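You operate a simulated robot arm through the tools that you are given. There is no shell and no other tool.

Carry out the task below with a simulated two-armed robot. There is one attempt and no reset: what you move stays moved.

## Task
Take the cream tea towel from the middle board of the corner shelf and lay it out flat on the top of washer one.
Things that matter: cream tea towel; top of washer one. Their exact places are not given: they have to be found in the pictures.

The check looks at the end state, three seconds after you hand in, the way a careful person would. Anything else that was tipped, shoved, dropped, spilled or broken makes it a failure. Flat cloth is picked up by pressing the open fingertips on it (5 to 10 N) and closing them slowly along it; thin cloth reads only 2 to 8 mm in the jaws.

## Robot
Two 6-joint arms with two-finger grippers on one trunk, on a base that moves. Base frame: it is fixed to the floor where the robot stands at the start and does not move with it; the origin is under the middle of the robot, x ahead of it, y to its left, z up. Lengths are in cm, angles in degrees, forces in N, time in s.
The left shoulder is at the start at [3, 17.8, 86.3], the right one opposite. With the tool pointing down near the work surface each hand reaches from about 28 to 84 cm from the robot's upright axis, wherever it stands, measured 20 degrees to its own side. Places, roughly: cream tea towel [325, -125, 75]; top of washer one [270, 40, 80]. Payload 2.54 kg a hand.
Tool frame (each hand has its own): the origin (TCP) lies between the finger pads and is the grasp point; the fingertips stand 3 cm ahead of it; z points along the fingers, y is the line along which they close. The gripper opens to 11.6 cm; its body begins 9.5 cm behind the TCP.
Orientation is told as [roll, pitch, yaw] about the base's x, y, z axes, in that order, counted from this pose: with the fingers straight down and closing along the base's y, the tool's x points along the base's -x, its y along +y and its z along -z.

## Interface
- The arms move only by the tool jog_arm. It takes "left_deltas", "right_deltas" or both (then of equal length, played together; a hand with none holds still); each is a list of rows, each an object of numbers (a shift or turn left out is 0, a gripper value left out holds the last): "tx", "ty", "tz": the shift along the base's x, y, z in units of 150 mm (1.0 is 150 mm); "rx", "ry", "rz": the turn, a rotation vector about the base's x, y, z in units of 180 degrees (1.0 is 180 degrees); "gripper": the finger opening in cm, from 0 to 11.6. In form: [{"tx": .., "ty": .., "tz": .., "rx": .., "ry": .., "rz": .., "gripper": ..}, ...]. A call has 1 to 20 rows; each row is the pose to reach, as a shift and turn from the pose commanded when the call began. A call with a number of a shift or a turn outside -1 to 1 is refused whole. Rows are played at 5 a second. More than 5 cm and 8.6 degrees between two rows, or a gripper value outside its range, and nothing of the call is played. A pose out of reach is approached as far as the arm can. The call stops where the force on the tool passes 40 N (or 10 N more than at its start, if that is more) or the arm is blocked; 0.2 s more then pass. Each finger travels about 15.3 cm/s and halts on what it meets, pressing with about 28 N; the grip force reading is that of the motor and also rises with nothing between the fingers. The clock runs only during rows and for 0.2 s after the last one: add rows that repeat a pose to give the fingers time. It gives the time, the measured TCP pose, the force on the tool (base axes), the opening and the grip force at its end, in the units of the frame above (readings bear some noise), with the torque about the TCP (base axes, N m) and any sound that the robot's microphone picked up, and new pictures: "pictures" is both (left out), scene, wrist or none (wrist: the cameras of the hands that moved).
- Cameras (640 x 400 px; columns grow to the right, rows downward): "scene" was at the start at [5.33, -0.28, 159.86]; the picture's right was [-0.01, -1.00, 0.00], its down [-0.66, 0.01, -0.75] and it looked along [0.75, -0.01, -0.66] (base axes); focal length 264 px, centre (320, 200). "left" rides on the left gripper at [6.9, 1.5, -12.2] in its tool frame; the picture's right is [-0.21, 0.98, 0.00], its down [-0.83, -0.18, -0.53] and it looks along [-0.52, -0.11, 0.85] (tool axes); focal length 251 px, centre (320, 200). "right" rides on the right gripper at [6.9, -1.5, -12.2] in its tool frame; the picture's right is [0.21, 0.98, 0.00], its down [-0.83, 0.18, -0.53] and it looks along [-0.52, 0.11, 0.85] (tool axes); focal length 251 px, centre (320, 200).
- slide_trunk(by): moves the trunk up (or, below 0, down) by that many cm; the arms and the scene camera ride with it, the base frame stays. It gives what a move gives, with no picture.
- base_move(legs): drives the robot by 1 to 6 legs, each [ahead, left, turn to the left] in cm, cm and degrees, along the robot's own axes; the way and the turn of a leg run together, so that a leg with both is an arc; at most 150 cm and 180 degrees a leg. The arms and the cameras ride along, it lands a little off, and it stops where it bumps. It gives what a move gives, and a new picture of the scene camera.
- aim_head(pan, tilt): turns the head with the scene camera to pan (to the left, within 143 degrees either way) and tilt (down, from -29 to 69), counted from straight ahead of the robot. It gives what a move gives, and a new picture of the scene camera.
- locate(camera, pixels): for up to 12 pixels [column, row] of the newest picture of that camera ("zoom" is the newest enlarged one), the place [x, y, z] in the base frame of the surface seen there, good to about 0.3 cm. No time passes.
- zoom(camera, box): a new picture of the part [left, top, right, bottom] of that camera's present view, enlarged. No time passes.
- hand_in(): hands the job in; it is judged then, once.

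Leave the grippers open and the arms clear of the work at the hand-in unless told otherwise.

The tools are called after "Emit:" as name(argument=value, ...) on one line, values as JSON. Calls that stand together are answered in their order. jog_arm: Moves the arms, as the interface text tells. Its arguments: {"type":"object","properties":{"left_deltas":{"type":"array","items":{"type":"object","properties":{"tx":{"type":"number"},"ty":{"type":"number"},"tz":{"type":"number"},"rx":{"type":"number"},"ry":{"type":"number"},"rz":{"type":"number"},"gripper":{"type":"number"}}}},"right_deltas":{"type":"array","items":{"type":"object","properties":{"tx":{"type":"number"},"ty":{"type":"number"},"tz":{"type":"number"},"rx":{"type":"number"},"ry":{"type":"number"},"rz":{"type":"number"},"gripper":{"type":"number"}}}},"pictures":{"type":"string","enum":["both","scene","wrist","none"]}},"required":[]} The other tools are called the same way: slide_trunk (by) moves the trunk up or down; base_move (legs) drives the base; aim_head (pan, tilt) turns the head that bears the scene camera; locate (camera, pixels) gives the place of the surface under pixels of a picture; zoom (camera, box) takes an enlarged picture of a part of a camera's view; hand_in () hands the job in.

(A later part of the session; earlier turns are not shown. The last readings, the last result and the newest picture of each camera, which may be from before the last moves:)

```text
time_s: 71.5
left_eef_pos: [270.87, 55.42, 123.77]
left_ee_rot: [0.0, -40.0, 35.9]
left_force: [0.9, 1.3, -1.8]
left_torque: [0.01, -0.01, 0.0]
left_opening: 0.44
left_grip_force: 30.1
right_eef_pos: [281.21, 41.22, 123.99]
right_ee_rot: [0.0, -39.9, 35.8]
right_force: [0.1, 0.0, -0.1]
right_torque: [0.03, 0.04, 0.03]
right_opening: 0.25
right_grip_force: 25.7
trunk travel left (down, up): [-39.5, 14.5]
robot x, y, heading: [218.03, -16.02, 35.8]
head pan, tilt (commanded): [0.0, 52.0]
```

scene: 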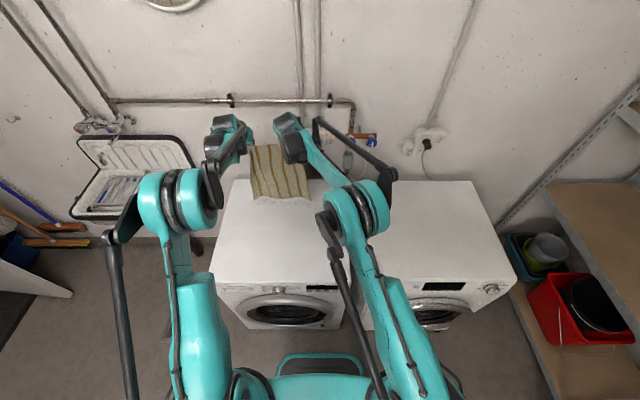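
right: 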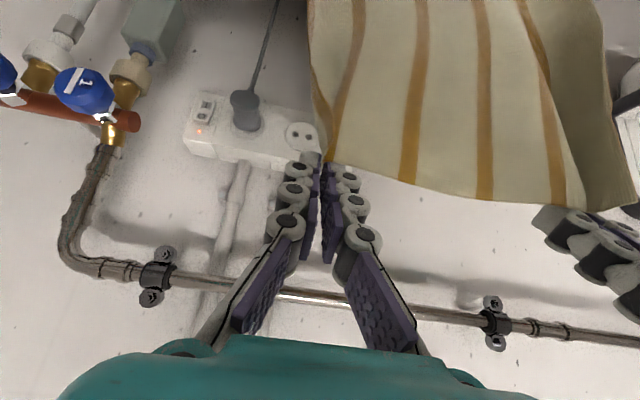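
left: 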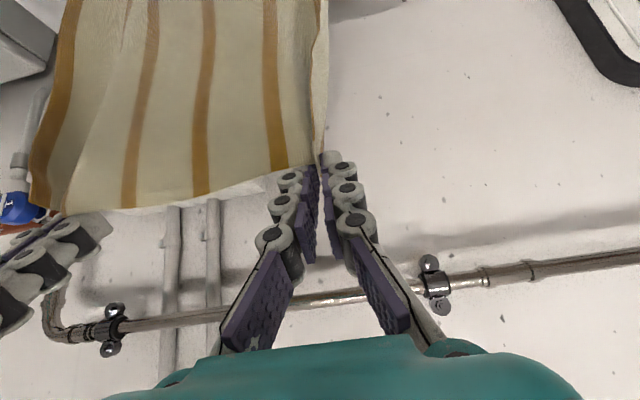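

TCP u≈252, z≈123.9. Checking where the bottom edge hangs now.

Emit:
locate(camera="scene", pixels=[[257, 196], [275, 199], [306, 199], [270, 170], [290, 197], [245, 200]])

Emit:
zoom(camera="scene", box=[200, 100, 360, 220])

```text
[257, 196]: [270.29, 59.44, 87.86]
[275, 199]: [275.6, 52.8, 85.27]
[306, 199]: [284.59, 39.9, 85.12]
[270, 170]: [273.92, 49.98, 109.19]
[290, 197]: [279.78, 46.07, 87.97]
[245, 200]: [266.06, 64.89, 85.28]
```

```text
3.33 times, centred on (280, 160) of scene
```

zoom: 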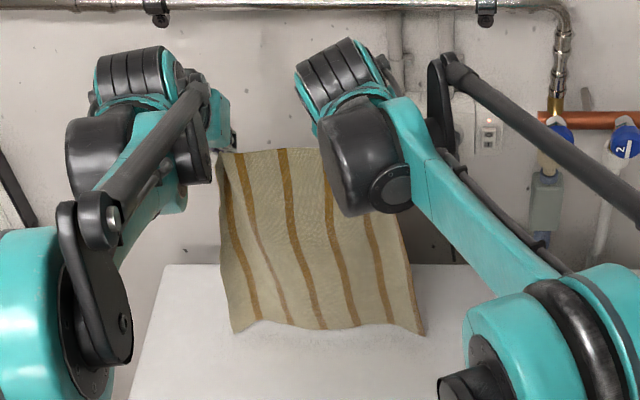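

The bottom edge is at u≈254, ~2.7 cm above the washer top. Now I begin laying: lower while pulling back at about 45° so the bottom edge trails forward and stays.

Emit:
jog_arm(left_deltas=[{"tx": -0.027, "ty": -0.0195, "tz": -0.1, "gripper": 0}, {"tx": -0.065, "ty": -0.047, "tz": -0.2, "gripper": 0}, {"tx": -0.13, "ty": -0.094, "tz": -0.28, "gripper": 0}, {"tx": -0.195, "ty": -0.14, "tz": -0.36, "gripper": 0}, {"tx": -0.26, "ty": -0.187, "tz": -0.44, "gripper": 0}, {"tx": -0.325, "ty": -0.234, "tz": -0.52, "gripper": 0}, {"tx": -0.389, "ty": -0.281, "tz": -0.6, "gripper": 0}, {"tx": -0.454, "ty": -0.328, "tz": -0.68, "gripper": 0}, {"tx": -0.519, "ty": -0.374, "tz": -0.76, "gripper": 0}, {"tx": -0.584, "ty": -0.421, "tz": -0.84, "gripper": 0}], right_deltas=[{"tx": -0.027, "ty": -0.0195, "tz": -0.1, "gripper": 0}, {"tx": -0.065, "ty": -0.047, "tz": -0.2, "gripper": 0}, {"tx": -0.13, "ty": -0.094, "tz": -0.28, "gripper": 0}, {"tx": -0.195, "ty": -0.14, "tz": -0.36, "gripper": 0}, {"tx": -0.26, "ty": -0.187, "tz": -0.44, "gripper": 0}, {"tx": -0.325, "ty": -0.234, "tz": -0.52, "gripper": 0}, {"tx": -0.389, "ty": -0.281, "tz": -0.6, "gripper": 0}, {"tx": -0.454, "ty": -0.328, "tz": -0.68, "gripper": 0}, {"tx": -0.519, "ty": -0.374, "tz": -0.76, "gripper": 0}, {"tx": -0.584, "ty": -0.421, "tz": -0.84, "gripper": 0}], pictures="both")

Emit:
zoom(camera="scene", box=[180, 110, 370, 260])

```text
time_s: 73.7
left_eef_pos: [262.17, 49.14, 111.16]
left_ee_rot: [0.0, -40.0, 35.7]
left_force: [0.7, 0.7, -2.0]
left_torque: [0.01, -0.01, -0.03]
left_opening: 0.46
left_grip_force: 29.8
right_eef_pos: [272.37, 35.09, 111.41]
right_ee_rot: [0.0, -40.0, 35.8]
right_force: [1.0, 1.0, -0.8]
right_torque: [0.03, -0.01, 0.01]
right_opening: 0.17
right_grip_force: 25.1
trunk travel left (down, up): [-39.5, 14.5]
robot x, y, heading: [218.29, -16.14, 35.4]
head pan, tilt (commanded): [0.0, 52.0]
```

scene: 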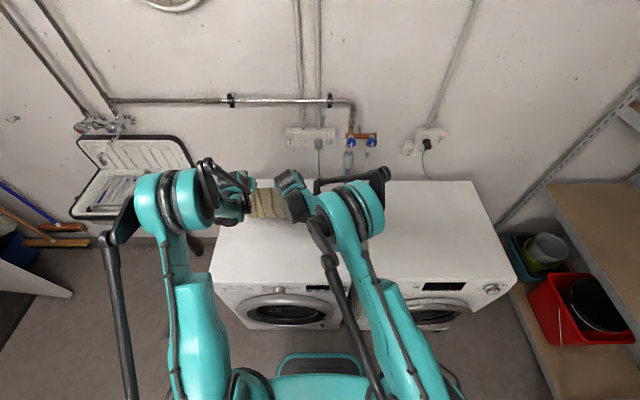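
right: 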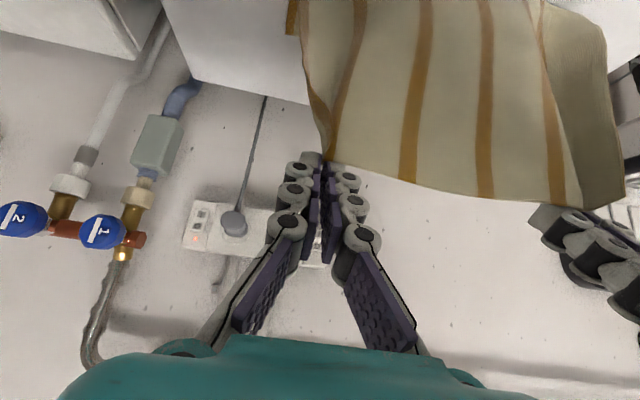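
left: 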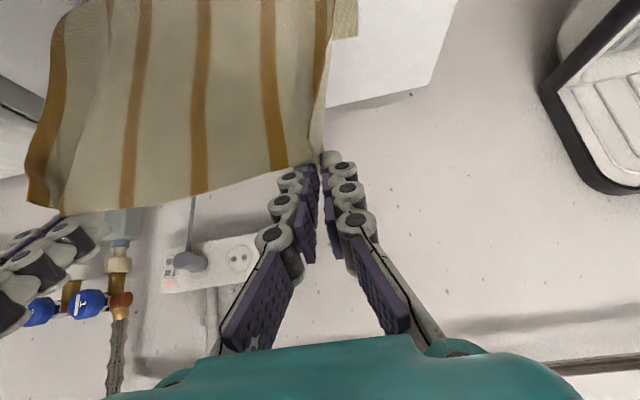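

```text
2.67 times, centred on (275, 185) of scene
```

zoom: 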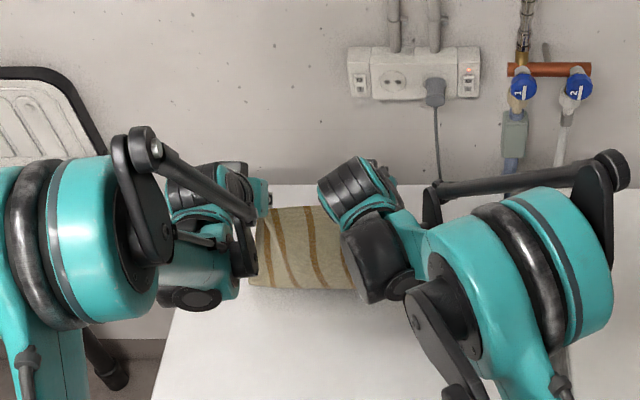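

The bottom part is trailing on the washer behind the hanging cloth. I'll continue the 45° lay: 12 cm back, 11.5 cm down.

Emit:
jog_arm(left_deltas=[{"tx": -0.065, "ty": -0.047, "tz": -0.077, "gripper": 0}, {"tx": -0.13, "ty": -0.094, "tz": -0.153, "gripper": 0}, {"tx": -0.195, "ty": -0.14, "tz": -0.23, "gripper": 0}, {"tx": -0.26, "ty": -0.187, "tz": -0.307, "gripper": 0}, {"tx": -0.325, "ty": -0.234, "tz": -0.383, "gripper": 0}, {"tx": -0.389, "ty": -0.281, "tz": -0.46, "gripper": 0}, {"tx": -0.454, "ty": -0.328, "tz": -0.537, "gripper": 0}, {"tx": -0.519, "ty": -0.374, "tz": -0.613, "gripper": 0}, {"tx": -0.584, "ty": -0.421, "tz": -0.69, "gripper": 0}, {"tx": -0.649, "ty": -0.468, "tz": -0.767, "gripper": 0}], right_deltas=[{"tx": -0.065, "ty": -0.047, "tz": -0.077, "gripper": 0}, {"tx": -0.13, "ty": -0.094, "tz": -0.153, "gripper": 0}, {"tx": -0.195, "ty": -0.14, "tz": -0.23, "gripper": 0}, {"tx": -0.26, "ty": -0.187, "tz": -0.307, "gripper": 0}, {"tx": -0.325, "ty": -0.234, "tz": -0.383, "gripper": 0}, {"tx": -0.389, "ty": -0.281, "tz": -0.46, "gripper": 0}, {"tx": -0.454, "ty": -0.328, "tz": -0.537, "gripper": 0}, {"tx": -0.519, "ty": -0.374, "tz": -0.613, "gripper": 0}, {"tx": -0.584, "ty": -0.421, "tz": -0.69, "gripper": 0}, {"tx": -0.649, "ty": -0.468, "tz": -0.767, "gripper": 0}], pictures="both")

Emit:
zoom(camera="scene", box=[180, 130, 370, 270])

```text
time_s: 75.9
left_eef_pos: [254.99, 45.3, 101.78]
left_ee_rot: [0.0, -39.9, 35.8]
left_force: [0.9, 1.0, -2.2]
left_torque: [0.0, -0.02, -0.03]
left_opening: 0.43
left_grip_force: 27.8
left hand out of reach, approached as far as the arm can: row 8, 9, 10
right_eef_pos: [262.63, 28.17, 99.72]
right_ee_rot: [0.0, -40.0, 35.8]
right_force: [-1.4, 0.8, 0.4]
right_torque: [-0.03, -0.03, -0.06]
right_opening: 0.22
right_grip_force: 31.4
trunk travel left (down, up): [-39.5, 14.5]
robot x, y, heading: [218.54, -16.1, 35.5]
head pan, tilt (commanded): [0.0, 52.0]
```

scene: 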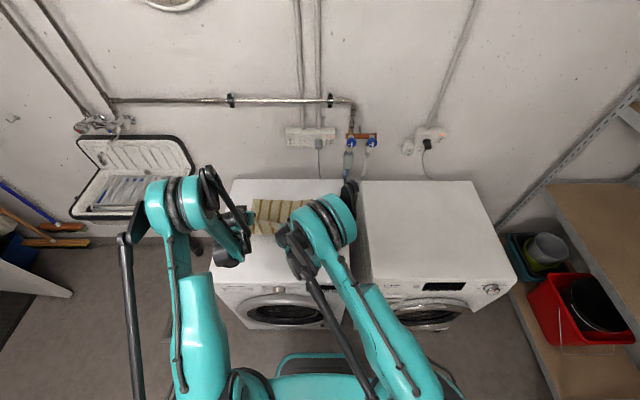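
right: 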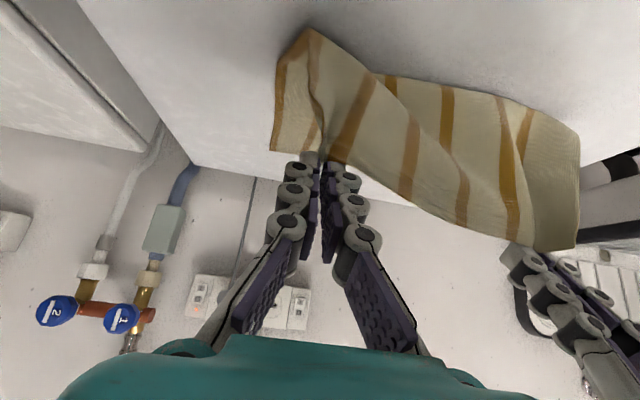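
left: 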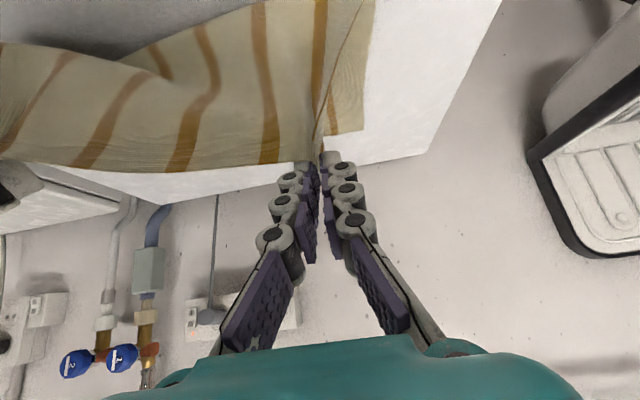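

```text
2.86 times, centred on (275, 200) of scene
```

zoom: 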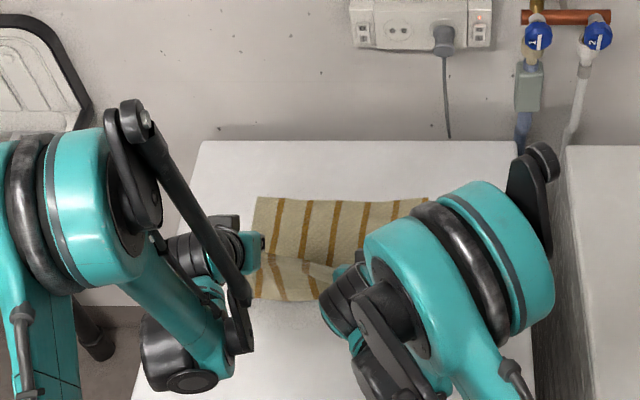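

The far half is laid flat, but the left arm hit its reach limit (trunk too high). I'll level the hands first at what the left can reach (right +3.5 forward/+2 up; left command back to its actual pose), then use the trunk for lowering and the base for pulling back.

Emit:
jog_arm(left_deltas=[{"tx": 0.11, "ty": 0.08, "tz": 0.065, "gripper": 0}, {"tx": 0.206, "ty": 0.148, "tz": 0.13, "gripper": 0}, {"tx": 0.206, "ty": 0.148, "tz": 0.13, "gripper": 0}], right_deltas=[{"tx": 0.1, "ty": 0.07, "tz": 0.065, "gripper": 0}, {"tx": 0.2, "ty": 0.144, "tz": 0.13, "gripper": 0}, {"tx": 0.2, "ty": 0.144, "tz": 0.13, "gripper": 0}], pictures="both")

```text
time_s: 76.7
left_eef_pos: [257.89, 47.25, 103.77]
left_ee_rot: [0.0, -40.0, 35.7]
left_force: [-0.5, -0.8, 0.3]
left_torque: [0.08, 0.07, 0.11]
left_opening: 0.11
left_grip_force: 23.6
right_eef_pos: [265.66, 30.16, 101.8]
right_ee_rot: [0.0, -40.0, 35.8]
right_force: [1.2, -0.1, -1.1]
right_torque: [-0.01, -0.01, -0.04]
right_opening: 0.13
right_grip_force: 24.6
trunk travel left (down, up): [-39.5, 14.5]
robot x, y, heading: [217.97, -16.73, 35.3]
head pan, tilt (commanded): [0.0, 52.0]
```

scene: 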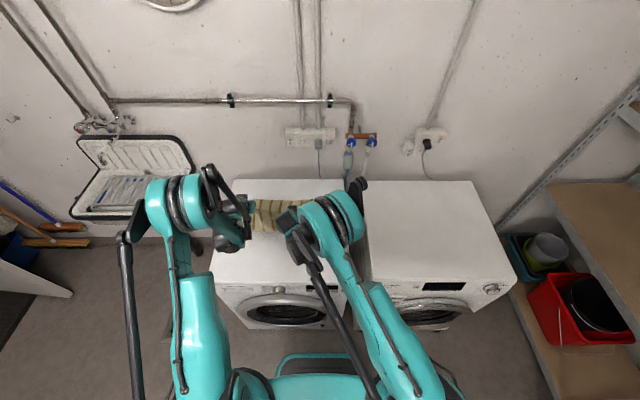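
right: 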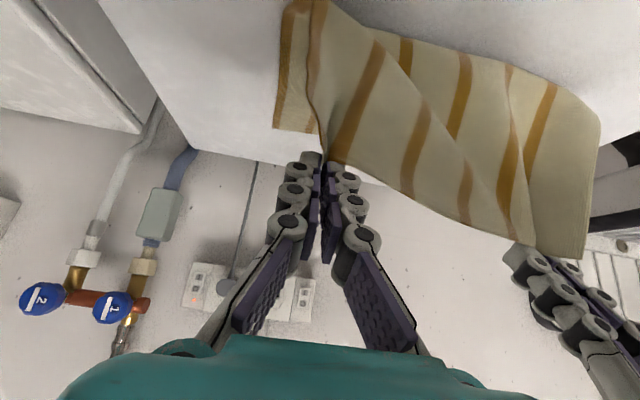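
left: 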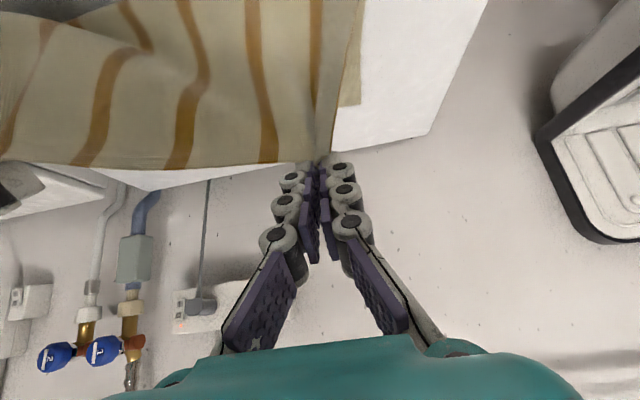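

The left command had been clipped, so the left is now 3.7 cm ahead and 2 cm higher. I'll bring the right to match, then pull back 4 cm with the base and lower 4 cm with the trunk.

Emit:
jog_arm(right_deltas=[{"tx": 0.1, "ty": 0.072, "tz": 0.066, "gripper": 0}, {"tx": 0.2, "ty": 0.144, "tz": 0.133, "gripper": 0}], pictures="none")

Emit:
slide_trunk(by=-4)

Emit:
base_move(legs=[[-4, 0, 0]])

Emit:
slide_trunk(by=-4)

Emit:
base_move(legs=[[-4, 0, 0]])

Emit:
zoom(camera="scene", box=[180, 130, 370, 270])

Emit:
zoom(camera="right", box=[0, 0, 640, 400])

Emit:
zoom(camera="left", box=[0, 0, 640, 400])

```text
time_s: 77.3
left_eef_pos: [258.1, 47.31, 103.65]
left_ee_rot: [0.0, -40.0, 35.7]
left_force: [-0.9, -0.1, 0.5]
left_torque: [0.04, 0.03, -0.02]
left_opening: 0.12
left_grip_force: 22.8
right_eef_pos: [268.82, 32.39, 103.69]
right_ee_rot: [0.0, -40.0, 35.8]
right_force: [0.5, -0.9, 0.3]
right_torque: [0.14, 0.07, 0.16]
right_opening: 0.09
right_grip_force: 24.3
trunk travel left (down, up): [-39.5, 14.5]
robot x, y, heading: [218.08, -16.19, 36.0]
head pan, tilt (commanded): [0.0, 52.0]
```

```text
time_s: 78.1
left_eef_pos: [257.94, 47.22, 99.62]
left_ee_rot: [0.0, -40.0, 35.7]
left_force: [0.7, 0.9, -0.1]
left_torque: [0.01, -0.02, 0.01]
left_opening: 0.31
left_grip_force: 25.5
right_eef_pos: [268.77, 32.34, 99.89]
right_ee_rot: [0.0, -40.1, 35.8]
right_force: [-0.3, -0.2, 1.0]
right_torque: [0.01, 0.01, 0.05]
right_opening: 0.06
right_grip_force: 23.3
trunk travel left (down, up): [-35.5, 18.5]
robot x, y, heading: [218.22, -16.07, 35.6]
head pan, tilt (commanded): [0.0, 52.0]
```

```text
time_s: 79.0
left_eef_pos: [254.72, 44.78, 99.74]
left_ee_rot: [-0.1, -40.0, 35.6]
left_force: [0.1, -0.7, 0.3]
left_torque: [-0.03, 0.0, -0.01]
left_opening: 0.34
left_grip_force: 25.5
right_eef_pos: [265.45, 30.01, 99.85]
right_ee_rot: [0.0, -40.0, 35.7]
right_force: [0.0, 1.1, 0.6]
right_torque: [-0.05, -0.06, -0.04]
right_opening: 0.33
right_grip_force: 32.8
trunk travel left (down, up): [-35.5, 18.5]
robot x, y, heading: [215.37, -18.15, 35.5]
head pan, tilt (commanded): [0.0, 52.0]
```

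scene: 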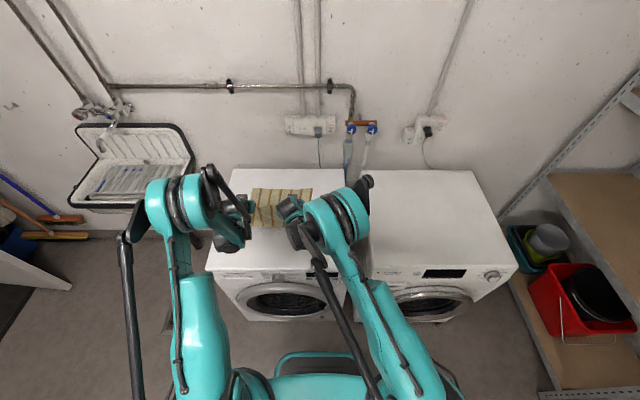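

```text
time_s: 79.8
left_eef_pos: [254.82, 45.01, 95.69]
left_ee_rot: [0.1, -39.9, 35.7]
left_force: [2.2, 0.7, -1.4]
left_torque: [-0.02, -0.01, 0.02]
left_opening: 0.46
left_grip_force: 32.1
right_eef_pos: [265.64, 30.15, 95.75]
right_ee_rot: [0.0, -40.0, 35.7]
right_force: [0.3, 0.8, -1.8]
right_torque: [-0.01, 0.01, 0.02]
right_opening: 0.33
right_grip_force: 32.2
trunk travel left (down, up): [-31.5, 22.5]
robot x, y, heading: [214.97, -18.28, 35.8]
head pan, tilt (commanded): [0.0, 52.0]
```

```text
time_s: 80.7
left_eef_pos: [251.53, 42.58, 95.9]
left_ee_rot: [0.1, -40.0, 35.8]
left_force: [-0.1, 1.6, -1.5]
left_torque: [-0.01, 0.0, -0.01]
left_opening: 0.43
left_grip_force: 32.0
right_eef_pos: [262.21, 27.7, 95.98]
right_ee_rot: [0.0, -40.1, 35.9]
right_force: [-0.9, -0.8, 0.6]
right_torque: [-0.02, 0.01, 0.0]
right_opening: 0.12
right_grip_force: 23.8
trunk travel left (down, up): [-31.5, 22.5]
robot x, y, heading: [212.11, -20.39, 36.0]
head pan, tilt (commanded): [0.0, 52.0]
```

scene: 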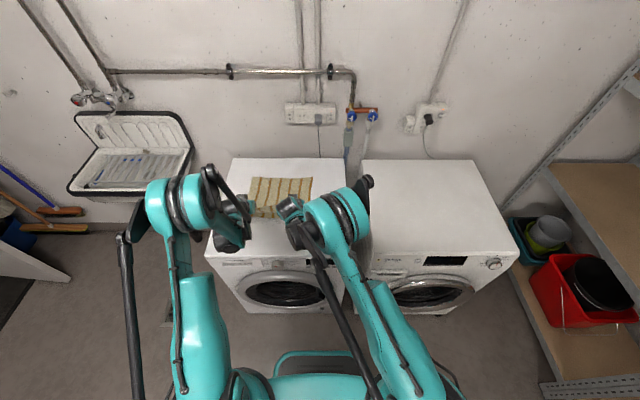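

```text
2.86 times, centred on (275, 200) of scene
```

zoom: 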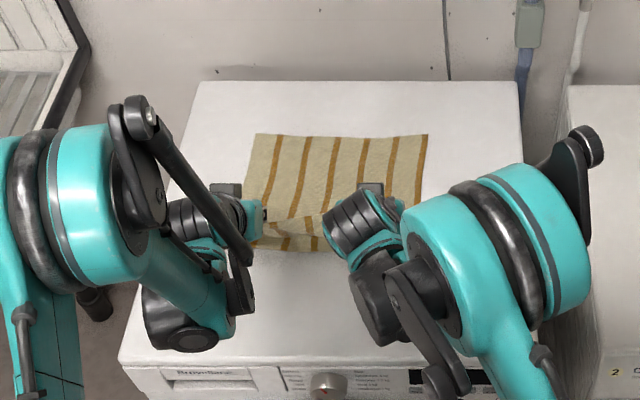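

```text
1.00 times, centred on (320, 200) of right (not enlarged: the box is as wide or as high as the picture)
```

zoom: 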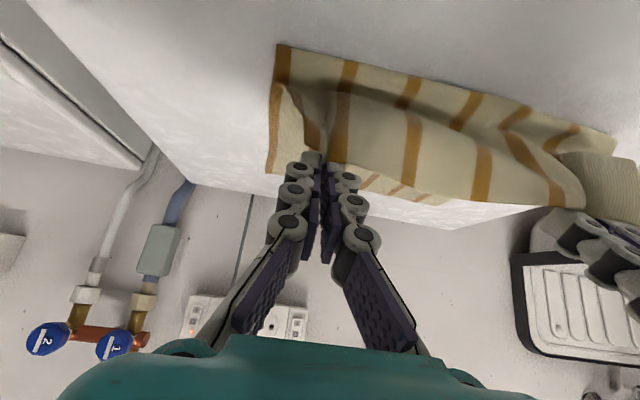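

```text
1.00 times, centred on (320, 200) of left (not enlarged: the box is as wide or as high as the picture)
```

zoom: 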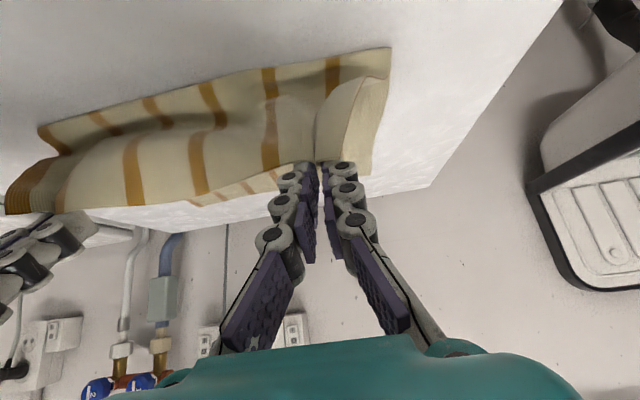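

The far two-thirds lie flat; there's some slack bulging in front of the fingers, so I need to pull back more before lowering. I'll locate the far edge, then move back 6 cm.

Emit:
locate(camera="scene", pixels=[[254, 178], [311, 178], [280, 178], [265, 215], [252, 200], [282, 205]])

Emit:
base_move(legs=[[-6, 0, 0]])

Emit:
slide_trunk(by=-3)

Emit:
zoom(camera="right", box=[0, 0, 640, 400])

Emit:
zoom(camera="left", box=[0, 0, 640, 400])

Emit:
zoom(camera="scene", box=[180, 130, 370, 270])

```text
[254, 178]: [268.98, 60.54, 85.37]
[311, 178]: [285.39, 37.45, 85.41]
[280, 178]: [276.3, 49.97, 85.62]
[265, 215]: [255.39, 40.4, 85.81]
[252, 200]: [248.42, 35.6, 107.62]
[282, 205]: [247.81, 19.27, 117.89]
```

```text
time_s: 81.7
left_eef_pos: [246.77, 39.12, 95.86]
left_ee_rot: [0.1, -40.2, 35.6]
left_force: [-0.4, -0.3, -0.2]
left_torque: [0.02, -0.01, -0.01]
left_opening: 0.33
left_grip_force: 25.6
right_eef_pos: [257.53, 24.17, 95.98]
right_ee_rot: [-0.1, -40.0, 35.6]
right_force: [1.0, 0.0, -1.2]
right_torque: [0.02, -0.03, 0.02]
right_opening: 0.16
right_grip_force: 25.3
trunk travel left (down, up): [-31.5, 22.5]
robot x, y, heading: [206.97, -24.39, 35.8]
head pan, tilt (commanded): [0.0, 52.0]
```

scene: 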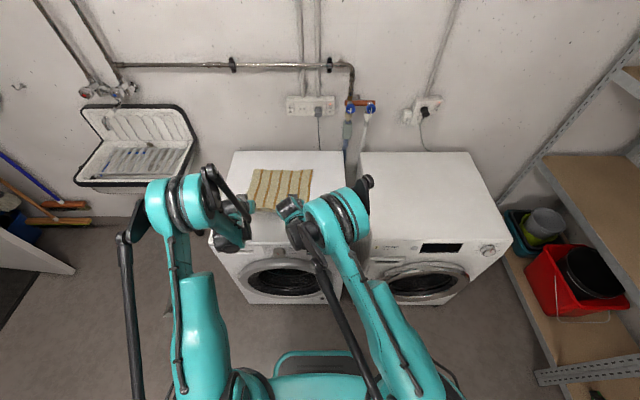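

```text
time_s: 82.5
left_eef_pos: [247.03, 39.24, 92.76]
left_ee_rot: [-0.1, -40.0, 35.6]
left_force: [0.8, -0.1, 0.2]
left_torque: [-0.04, -0.02, 0.0]
left_opening: 0.1
left_grip_force: 23.5
right_eef_pos: [257.64, 24.32, 92.76]
right_ee_rot: [0.0, -39.9, 35.7]
right_force: [-0.1, 1.5, -1.1]
right_torque: [0.0, 0.03, 0.02]
right_opening: 0.3
right_grip_force: 28.2
trunk travel left (down, up): [-28.5, 25.5]
robot x, y, heading: [207.17, -24.15, 35.7]
head pan, tilt (commanded): [0.0, 52.0]
```

```text
1.00 times, centred on (320, 200) of right (not enlarged: the box is as wide or as high as the picture)
```

zoom: 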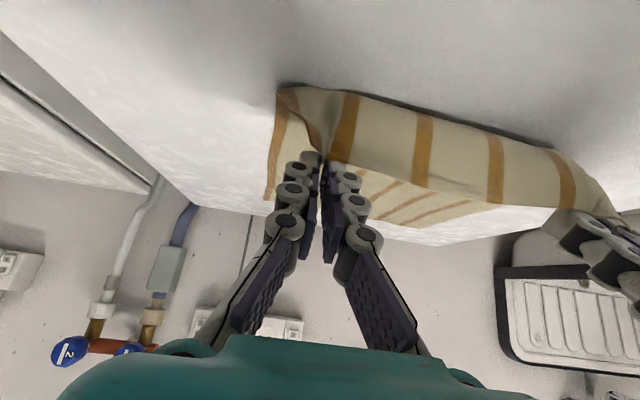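

```text
1.00 times, centred on (320, 200) of left (not enlarged: the box is as wide or as high as the picture)
```

zoom: 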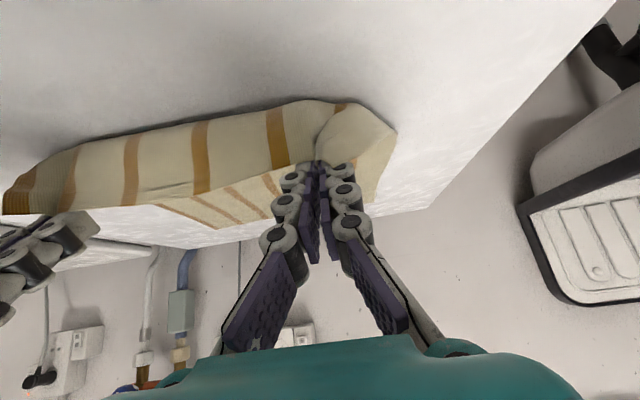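

```text
2.86 times, centred on (275, 200) of scene
```

zoom: 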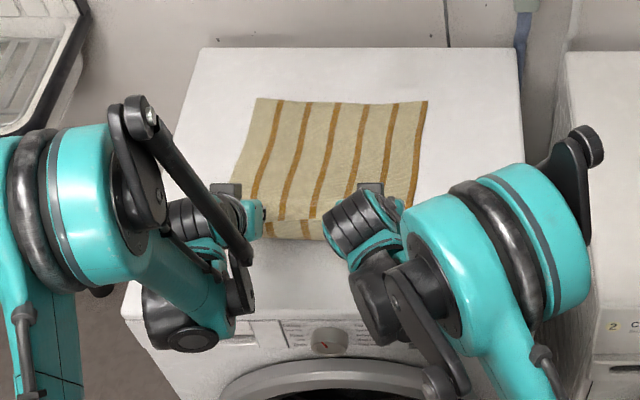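

Far edge stays at u≈253.5 and the cloth lies well. Fingertips are at u≈225; taut position is ≈220.5. I'll back up 3.5 cm, lower 2.5 cm, and look again.

Emit:
base_move(legs=[[-3.5, 0, 0]])

Emit:
slide_trunk(by=-2.5)

Emit:
zoom(camera="right", box=[0, 0, 640, 400])

Emit:
zoom(camera="left", box=[0, 0, 640, 400])

Emit:
zoom(camera="scene", box=[180, 130, 370, 270])

```text
time_s: 83.3
left_eef_pos: [243.96, 37.05, 92.79]
left_ee_rot: [-0.1, -40.0, 35.7]
left_force: [1.0, -1.0, 0.0]
left_torque: [-0.01, -0.04, -0.01]
left_opening: 0.39
left_grip_force: 26.3
right_eef_pos: [254.62, 22.23, 92.92]
right_ee_rot: [-0.1, -40.1, 35.7]
right_force: [0.6, 2.4, -1.0]
right_torque: [0.01, -0.01, 0.02]
right_opening: 0.32
right_grip_force: 31.6
trunk travel left (down, up): [-28.5, 25.5]
robot x, y, heading: [204.39, -26.51, 36.0]
head pan, tilt (commanded): [0.0, 52.0]
```

scene: 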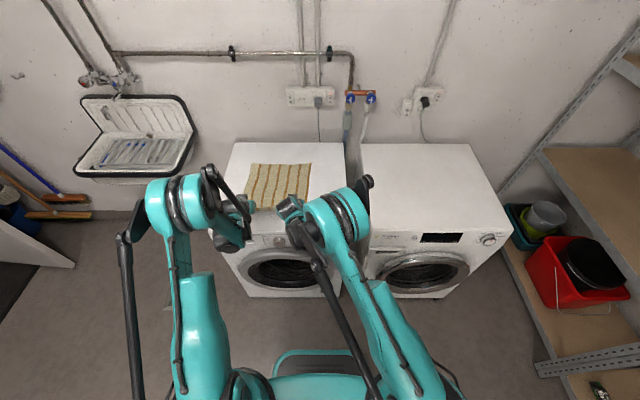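

```text
time_s: 84.0
left_eef_pos: [244.19, 37.06, 90.21]
left_ee_rot: [0.0, -40.0, 35.7]
left_force: [0.3, -1.7, 1.0]
left_torque: [-0.06, -0.05, -0.03]
left_opening: 0.23
left_grip_force: 32.0
right_eef_pos: [254.9, 22.17, 90.29]
right_ee_rot: [0.0, -40.0, 35.7]
right_force: [-1.8, 0.0, 1.4]
right_torque: [0.06, 0.04, 0.05]
right_opening: 0.12
right_grip_force: 29.4
trunk travel left (down, up): [-26.0, 28.0]
robot x, y, heading: [204.41, -26.43, 35.7]
head pan, tilt (commanded): [0.0, 52.0]
```

```text
1.00 times, centred on (320, 200) of right (not enlarged: the box is as wide or as high as the picture)
```

zoom: 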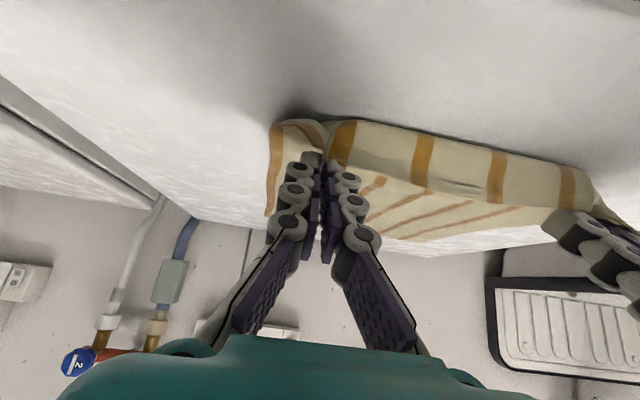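

```text
1.00 times, centred on (320, 200) of left (not enlarged: the box is as wide or as high as the picture)
```

zoom: 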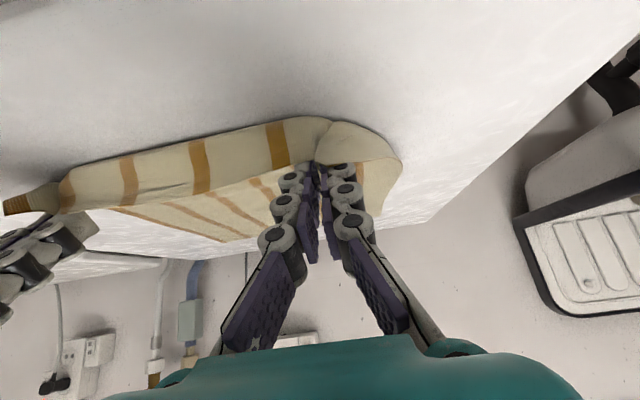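

```text
2.86 times, centred on (275, 200) of scene
```

zoom: 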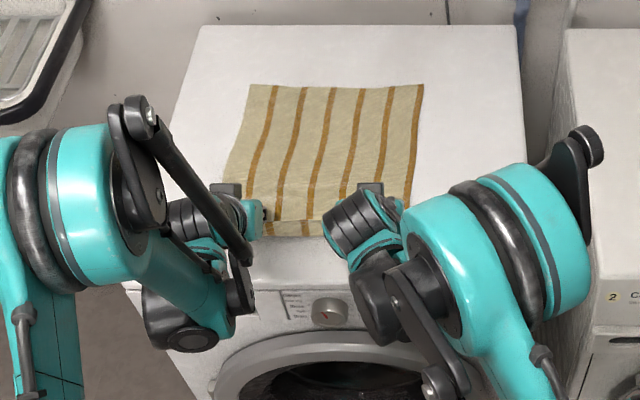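

Fingertips are 2 cm above the surface at u≈221.6, with a small loop of slack on the near side. I'll locate the loop and hem to see how much more to pull.

Emit:
locate(camera="right", pixels=[[420, 128], [425, 150], [422, 185], [430, 210], [560, 160], [290, 122], [300, 112], [275, 200]])

Emit:
locate(camera="left", pixels=[[200, 140], [200, 165], [205, 190], [330, 118], [350, 120], [390, 150], [385, 180]])

Emit:
zoom(camera="right", box=[240, 90, 480, 240])

```text
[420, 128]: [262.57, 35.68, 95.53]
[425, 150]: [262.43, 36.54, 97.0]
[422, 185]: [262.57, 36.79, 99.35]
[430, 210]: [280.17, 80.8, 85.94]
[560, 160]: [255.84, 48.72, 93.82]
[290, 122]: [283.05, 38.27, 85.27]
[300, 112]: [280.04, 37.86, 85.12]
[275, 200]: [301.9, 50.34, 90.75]
```

```text
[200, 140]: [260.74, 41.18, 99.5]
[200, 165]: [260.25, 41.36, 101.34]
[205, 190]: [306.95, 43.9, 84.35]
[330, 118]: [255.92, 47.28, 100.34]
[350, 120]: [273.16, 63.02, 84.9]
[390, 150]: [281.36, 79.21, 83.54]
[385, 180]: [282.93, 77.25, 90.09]
```

```text
2.67 times, centred on (360, 165) of right
```

zoom: 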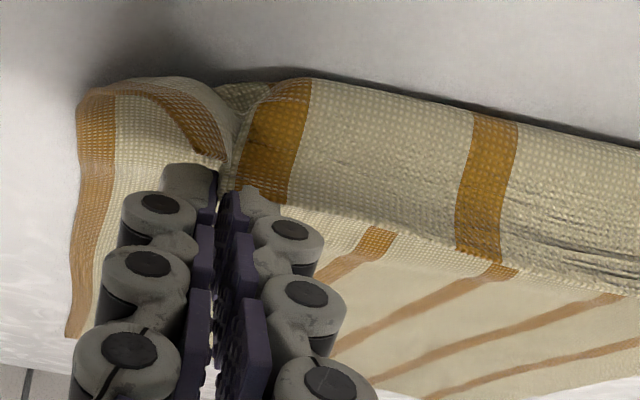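

The wrist-picture depths were from an older picture; I'll use the fresh zoom instead.

Emit:
locate(camera="zoom", pixels=[[400, 96], [400, 130], [400, 170], [400, 215], [410, 240], [430, 280], [590, 160], [590, 250], [150, 85], [95, 110], [85, 250], [260, 100]])

```text
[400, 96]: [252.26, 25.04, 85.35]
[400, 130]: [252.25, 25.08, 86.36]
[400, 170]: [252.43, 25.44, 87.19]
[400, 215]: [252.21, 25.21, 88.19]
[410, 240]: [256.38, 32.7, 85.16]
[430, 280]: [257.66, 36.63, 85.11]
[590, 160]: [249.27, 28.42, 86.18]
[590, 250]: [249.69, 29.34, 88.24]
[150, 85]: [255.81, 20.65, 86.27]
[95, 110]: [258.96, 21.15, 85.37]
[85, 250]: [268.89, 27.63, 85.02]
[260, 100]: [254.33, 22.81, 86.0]
```

The cloth now lies flat from u=219.3 to 253.5, with a 3 cm hem standing up at the fingers. I'll back up 3.5 cm so the hem leans toward the robot, then lower 1.5 cm.

Emit:
base_move(legs=[[-3.5, 0, 0]])

Emit:
slide_trunk(by=-1.6)

Emit:
zoom(camera="right", box=[220, 90, 540, 270])

Emit:
zoom(camera="left", box=[100, 90, 420, 270])

Emit:
zoom(camera="scene", box=[180, 130, 370, 270])

```text
time_s: 84.9
left_eef_pos: [241.12, 35.11, 90.32]
left_ee_rot: [0.1, -40.1, 35.7]
left_force: [-0.6, 0.0, -0.5]
left_torque: [0.04, 0.06, 0.06]
left_opening: 0.18
left_grip_force: 23.7
right_eef_pos: [251.87, 20.21, 90.51]
right_ee_rot: [0.0, -40.1, 35.7]
right_force: [-2.5, 0.8, 2.6]
right_torque: [0.05, -0.04, 0.0]
right_opening: 0.07
right_grip_force: 27.3
trunk travel left (down, up): [-26.0, 28.0]
robot x, y, heading: [201.67, -27.88, 35.8]
head pan, tilt (commanded): [0.0, 52.0]
```

scene: 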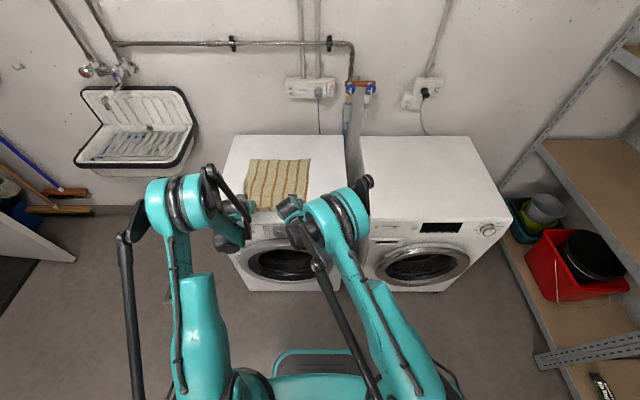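

```text
time_s: 85.5
left_eef_pos: [241.28, 35.16, 88.67]
left_ee_rot: [0.1, -40.0, 35.7]
left_force: [2.1, 0.5, -1.4]
left_torque: [0.0, 0.0, 0.02]
left_opening: 0.41
left_grip_force: 32.3
right_eef_pos: [251.97, 20.28, 88.78]
right_ee_rot: [-0.1, -40.1, 35.7]
right_force: [0.3, 1.0, 0.0]
right_torque: [0.05, 0.04, 0.0]
right_opening: 0.27
right_grip_force: 27.3
trunk travel left (down, up): [-24.4, 29.6]
robot x, y, heading: [201.42, -27.94, 35.5]
head pan, tilt (commanded): [0.0, 52.0]
```

```text
2.00 times, centred on (380, 180) of right
```

zoom: 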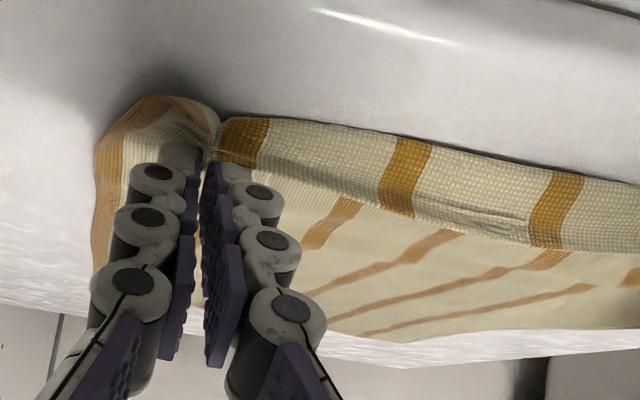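

```text
2.00 times, centred on (260, 180) of left
```

zoom: 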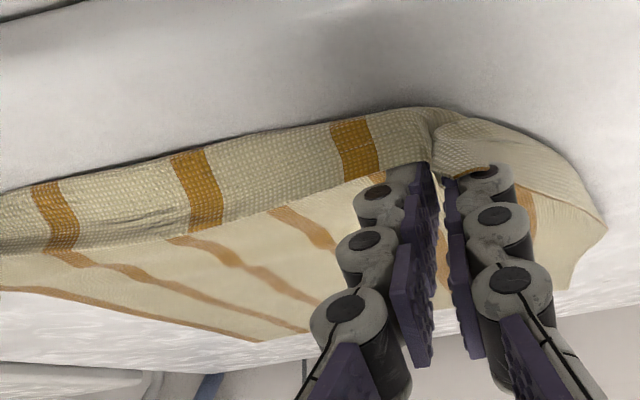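

```text
2.86 times, centred on (275, 200) of scene
```

zoom: 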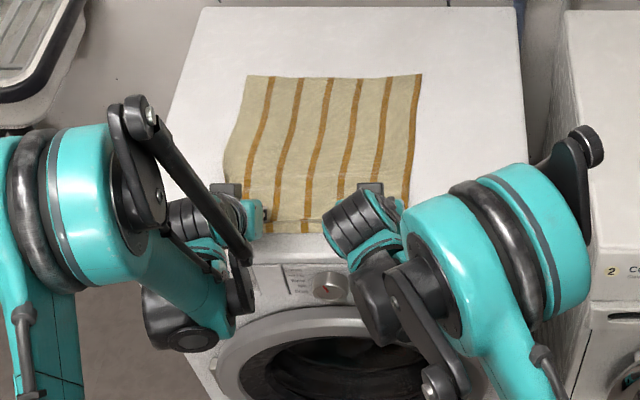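

Checking where the far edge is now, and the near roll's extent, from the scene zoom.

Emit:
locate(camera="zoom", pixels=[[250, 80], [418, 79], [335, 82], [232, 160], [226, 180], [300, 232], [295, 222], [280, 200], [310, 200], [405, 180], [300, 250], [208, 15]])

Emit:
zoom(camera="right", box=[220, 90, 540, 270])

Emit:
locate(camera="zoom", pixels=[[340, 130], [340, 150], [340, 185], [340, 205], [480, 150], [480, 180], [480, 225], [110, 130], [150, 105], [200, 110], [460, 40], [100, 220]])

```text
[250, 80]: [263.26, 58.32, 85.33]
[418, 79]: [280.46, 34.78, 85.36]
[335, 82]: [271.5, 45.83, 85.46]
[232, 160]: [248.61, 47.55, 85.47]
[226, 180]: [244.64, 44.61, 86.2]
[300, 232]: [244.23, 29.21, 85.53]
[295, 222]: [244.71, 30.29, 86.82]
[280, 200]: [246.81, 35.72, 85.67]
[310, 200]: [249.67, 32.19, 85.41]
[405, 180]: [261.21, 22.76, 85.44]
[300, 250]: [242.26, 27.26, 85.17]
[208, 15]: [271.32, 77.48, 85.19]
```

```text
2.00 times, centred on (380, 180) of right
```

zoom: 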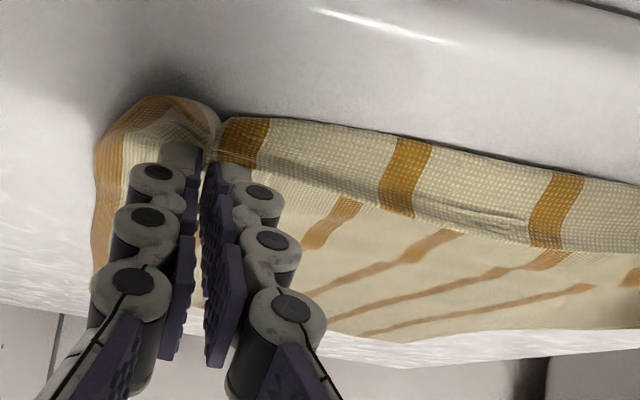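

```text
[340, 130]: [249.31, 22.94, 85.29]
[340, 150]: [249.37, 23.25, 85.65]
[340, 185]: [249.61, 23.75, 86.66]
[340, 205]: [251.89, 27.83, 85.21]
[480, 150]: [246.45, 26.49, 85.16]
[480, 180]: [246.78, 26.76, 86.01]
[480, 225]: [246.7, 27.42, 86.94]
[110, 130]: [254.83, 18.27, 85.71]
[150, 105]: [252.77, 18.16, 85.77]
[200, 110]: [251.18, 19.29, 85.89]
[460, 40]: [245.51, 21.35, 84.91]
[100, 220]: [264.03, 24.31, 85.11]
```

The far edge has been dragged to u≈247.7 and the near edge stands as a low hem at u≈215.5 (washer front edge ≈211.5). It's still fully on the top, so I'll open both grippers slowly and see how the hem settles.

Emit:
jog_arm(left_deltas=[{"gripper": 0.5}, {"gripper": 1.0}, {"gripper": 1.5}, {"gripper": 2.0}, {"gripper": 2.5}, {"gripper": 3.0}, {"gripper": 3.5}, {"gripper": 4.0}, {"gripper": 4.0}, {"gripper": 4.0}], right_deltas=[{"gripper": 0.5}, {"gripper": 1.0}, {"gripper": 1.5}, {"gripper": 2.0}, {"gripper": 2.5}, {"gripper": 3.0}, {"gripper": 3.5}, {"gripper": 4.0}, {"gripper": 4.0}, {"gripper": 4.0}], pictures="wrist")

```text
time_s: 87.7
left_eef_pos: [241.27, 35.13, 88.55]
left_ee_rot: [0.1, -40.0, 35.6]
left_force: [1.4, 0.3, 1.0]
left_torque: [0.05, -0.02, 0.02]
left_opening: 4.01
left_grip_force: 0.0
right_eef_pos: [251.97, 20.31, 88.72]
right_ee_rot: [0.0, -40.0, 35.8]
right_force: [0.1, 0.1, -0.2]
right_torque: [-0.01, 0.06, -0.01]
right_opening: 4.0
right_grip_force: 0.1
trunk travel left (down, up): [-24.4, 29.6]
robot x, y, heading: [201.28, -27.94, 35.9]
head pan, tilt (commanded): [0.0, 52.0]
```

right: 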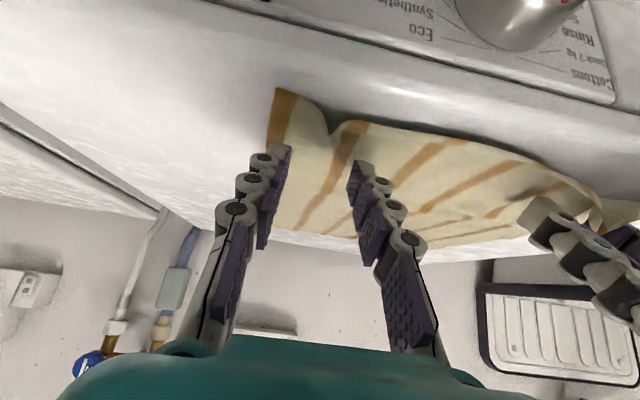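
left: 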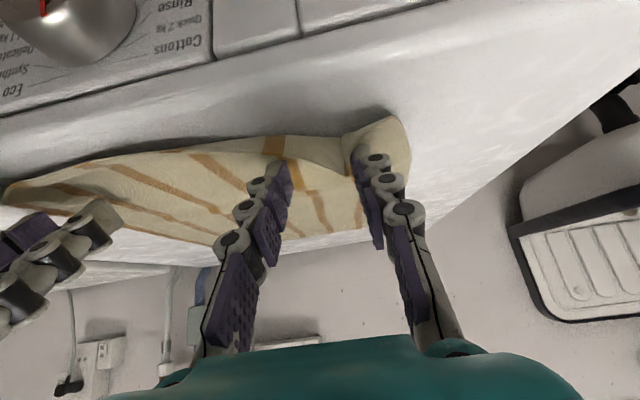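

The hem unfolded toward the robot as hoped. I'll lift both hands straight up 8 cm and look.

Emit:
jog_arm(left_deltas=[{"tz": 0.07, "gripper": 4}, {"tz": 0.17, "gripper": 4}, {"tz": 0.28, "gripper": 4}, {"tz": 0.4, "gripper": 4}, {"tz": 0.53, "gripper": 4}], right_deltas=[{"tz": 0.07, "gripper": 4}, {"tz": 0.17, "gripper": 4}, {"tz": 0.28, "gripper": 4}, {"tz": 0.4, "gripper": 4}, {"tz": 0.53, "gripper": 4}], pictures="both")

Emit:
zoom(camera="scene", box=[190, 120, 350, 250])

```text
time_s: 88.9
left_eef_pos: [241.26, 35.11, 96.5]
left_ee_rot: [0.2, -40.0, 35.6]
left_force: [0.6, 0.5, -0.3]
left_torque: [0.01, -0.01, 0.04]
left_opening: 4.03
left_grip_force: 0.0
right_eef_pos: [251.87, 20.16, 96.75]
right_ee_rot: [0.0, -39.9, 35.7]
right_force: [0.5, -1.1, 0.5]
right_torque: [0.01, 0.03, 0.03]
right_opening: 4.0
right_grip_force: 0.0
trunk travel left (down, up): [-24.4, 29.6]
robot x, y, heading: [201.49, -28.53, 36.1]
head pan, tilt (commanded): [0.0, 52.0]
```

scene: 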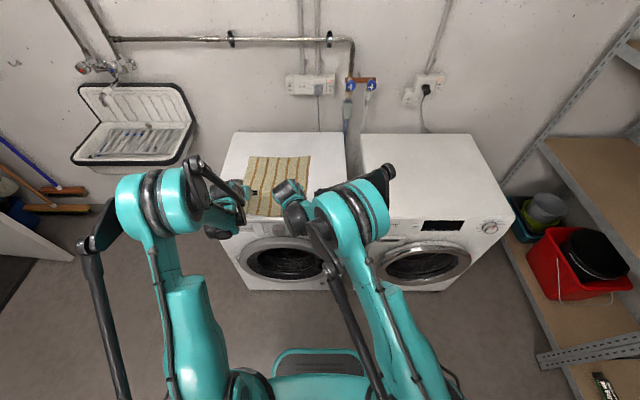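
right: 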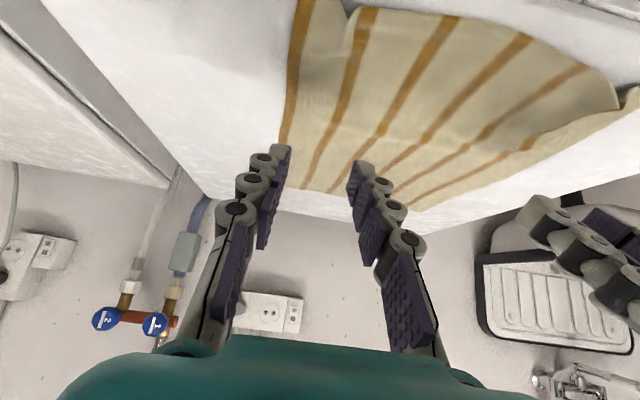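
left: 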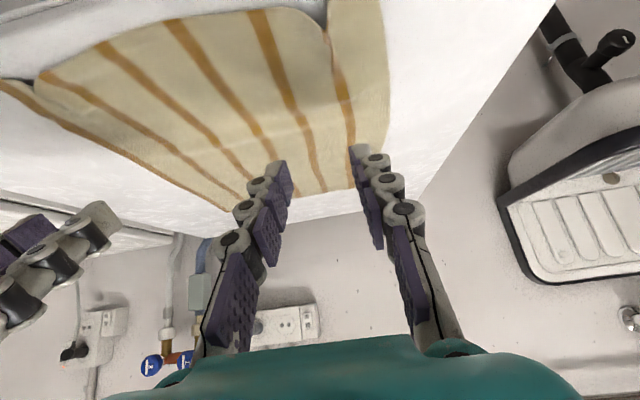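

```text
3.08 times, centred on (270, 185) of scene
```

zoom: 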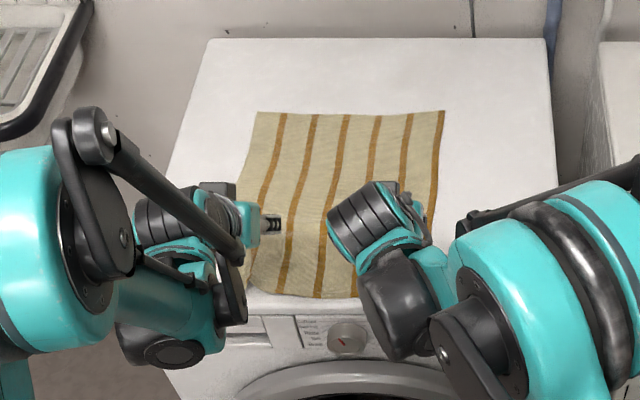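

The towel looks mostly flat. I'll raise the hands a little more with the trunk and back the robot off 25 cm to view the whole towel.

Emit:
slide_trunk(by=6)

Emit:
base_move(legs=[[-25, 0, 0]])

Emit:
zoom(camera="scene", box=[200, 90, 350, 200])

```text
time_s: 89.9
left_eef_pos: [241.39, 35.17, 102.5]
left_ee_rot: [0.1, -40.0, 35.7]
left_force: [-0.5, -0.8, 0.3]
left_torque: [0.02, 0.01, -0.02]
left_opening: 4.03
left_grip_force: 0.1
right_eef_pos: [251.98, 20.26, 102.76]
right_ee_rot: [0.0, -40.0, 35.7]
right_force: [0.0, 0.2, 0.1]
right_torque: [0.01, -0.05, 0.01]
right_opening: 4.0
right_grip_force: 0.0
trunk travel left (down, up): [-30.4, 23.6]
robot x, y, heading: [201.16, -28.16, 35.7]
head pan, tilt (commanded): [0.0, 52.0]
```

```text
time_s: 91.8
left_eef_pos: [220.38, 20.03, 102.5]
left_ee_rot: [0.2, -40.1, 35.6]
left_force: [0.2, 0.4, 0.3]
left_torque: [0.01, -0.01, 0.01]
left_opening: 3.98
left_grip_force: 0.1
right_eef_pos: [231.09, 5.09, 102.73]
right_ee_rot: [0.0, -40.0, 35.6]
right_force: [-0.6, -0.2, 0.0]
right_torque: [0.0, -0.04, -0.01]
right_opening: 3.99
right_grip_force: 0.0
trunk travel left (down, up): [-30.4, 23.6]
robot x, y, heading: [180.68, -43.4, 35.8]
head pan, tilt (commanded): [0.0, 52.0]
```

scene: 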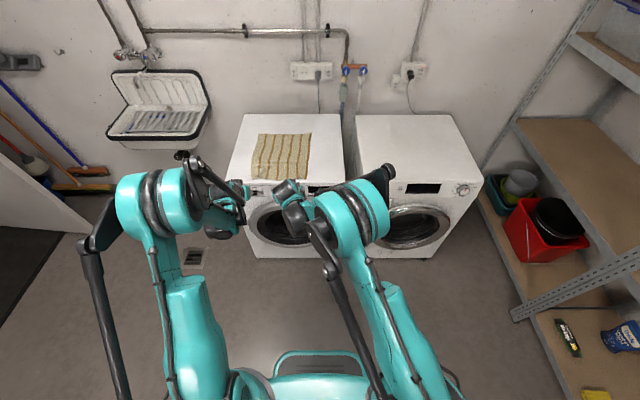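

```text
3.64 times, centred on (275, 145) of scene
```

zoom: 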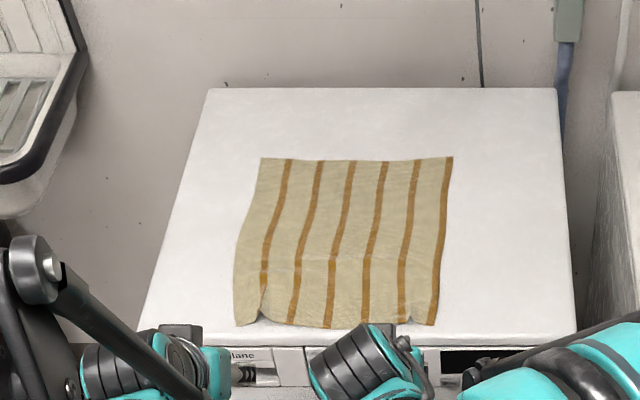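

The towel is spread nicely, with only small ruffles at the two pinch points. I'll measure corners and the ruffle heights.

Emit:
locate(camera="zoom", pixels=[[262, 160], [451, 158], [236, 323], [433, 324], [262, 300], [263, 318], [330, 327], [406, 305], [412, 318], [330, 262], [245, 270], [440, 330]])

Emit:
zoom(camera="scene", box=[245, 125, 325, 185])

```text
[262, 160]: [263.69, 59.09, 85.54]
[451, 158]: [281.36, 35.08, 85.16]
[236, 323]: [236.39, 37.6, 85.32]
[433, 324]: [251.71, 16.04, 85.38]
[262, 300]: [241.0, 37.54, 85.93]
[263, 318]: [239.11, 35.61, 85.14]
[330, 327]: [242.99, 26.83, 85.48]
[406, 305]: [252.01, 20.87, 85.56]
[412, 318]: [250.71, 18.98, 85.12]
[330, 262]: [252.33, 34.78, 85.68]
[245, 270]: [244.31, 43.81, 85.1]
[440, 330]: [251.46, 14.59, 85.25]
```

```text
6.67 times, centred on (285, 155) of scene
```

zoom: 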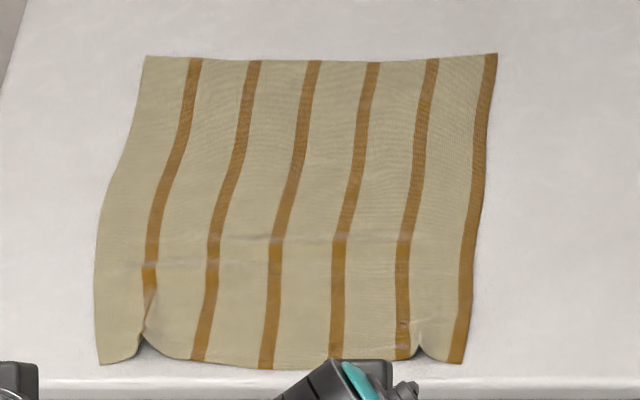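

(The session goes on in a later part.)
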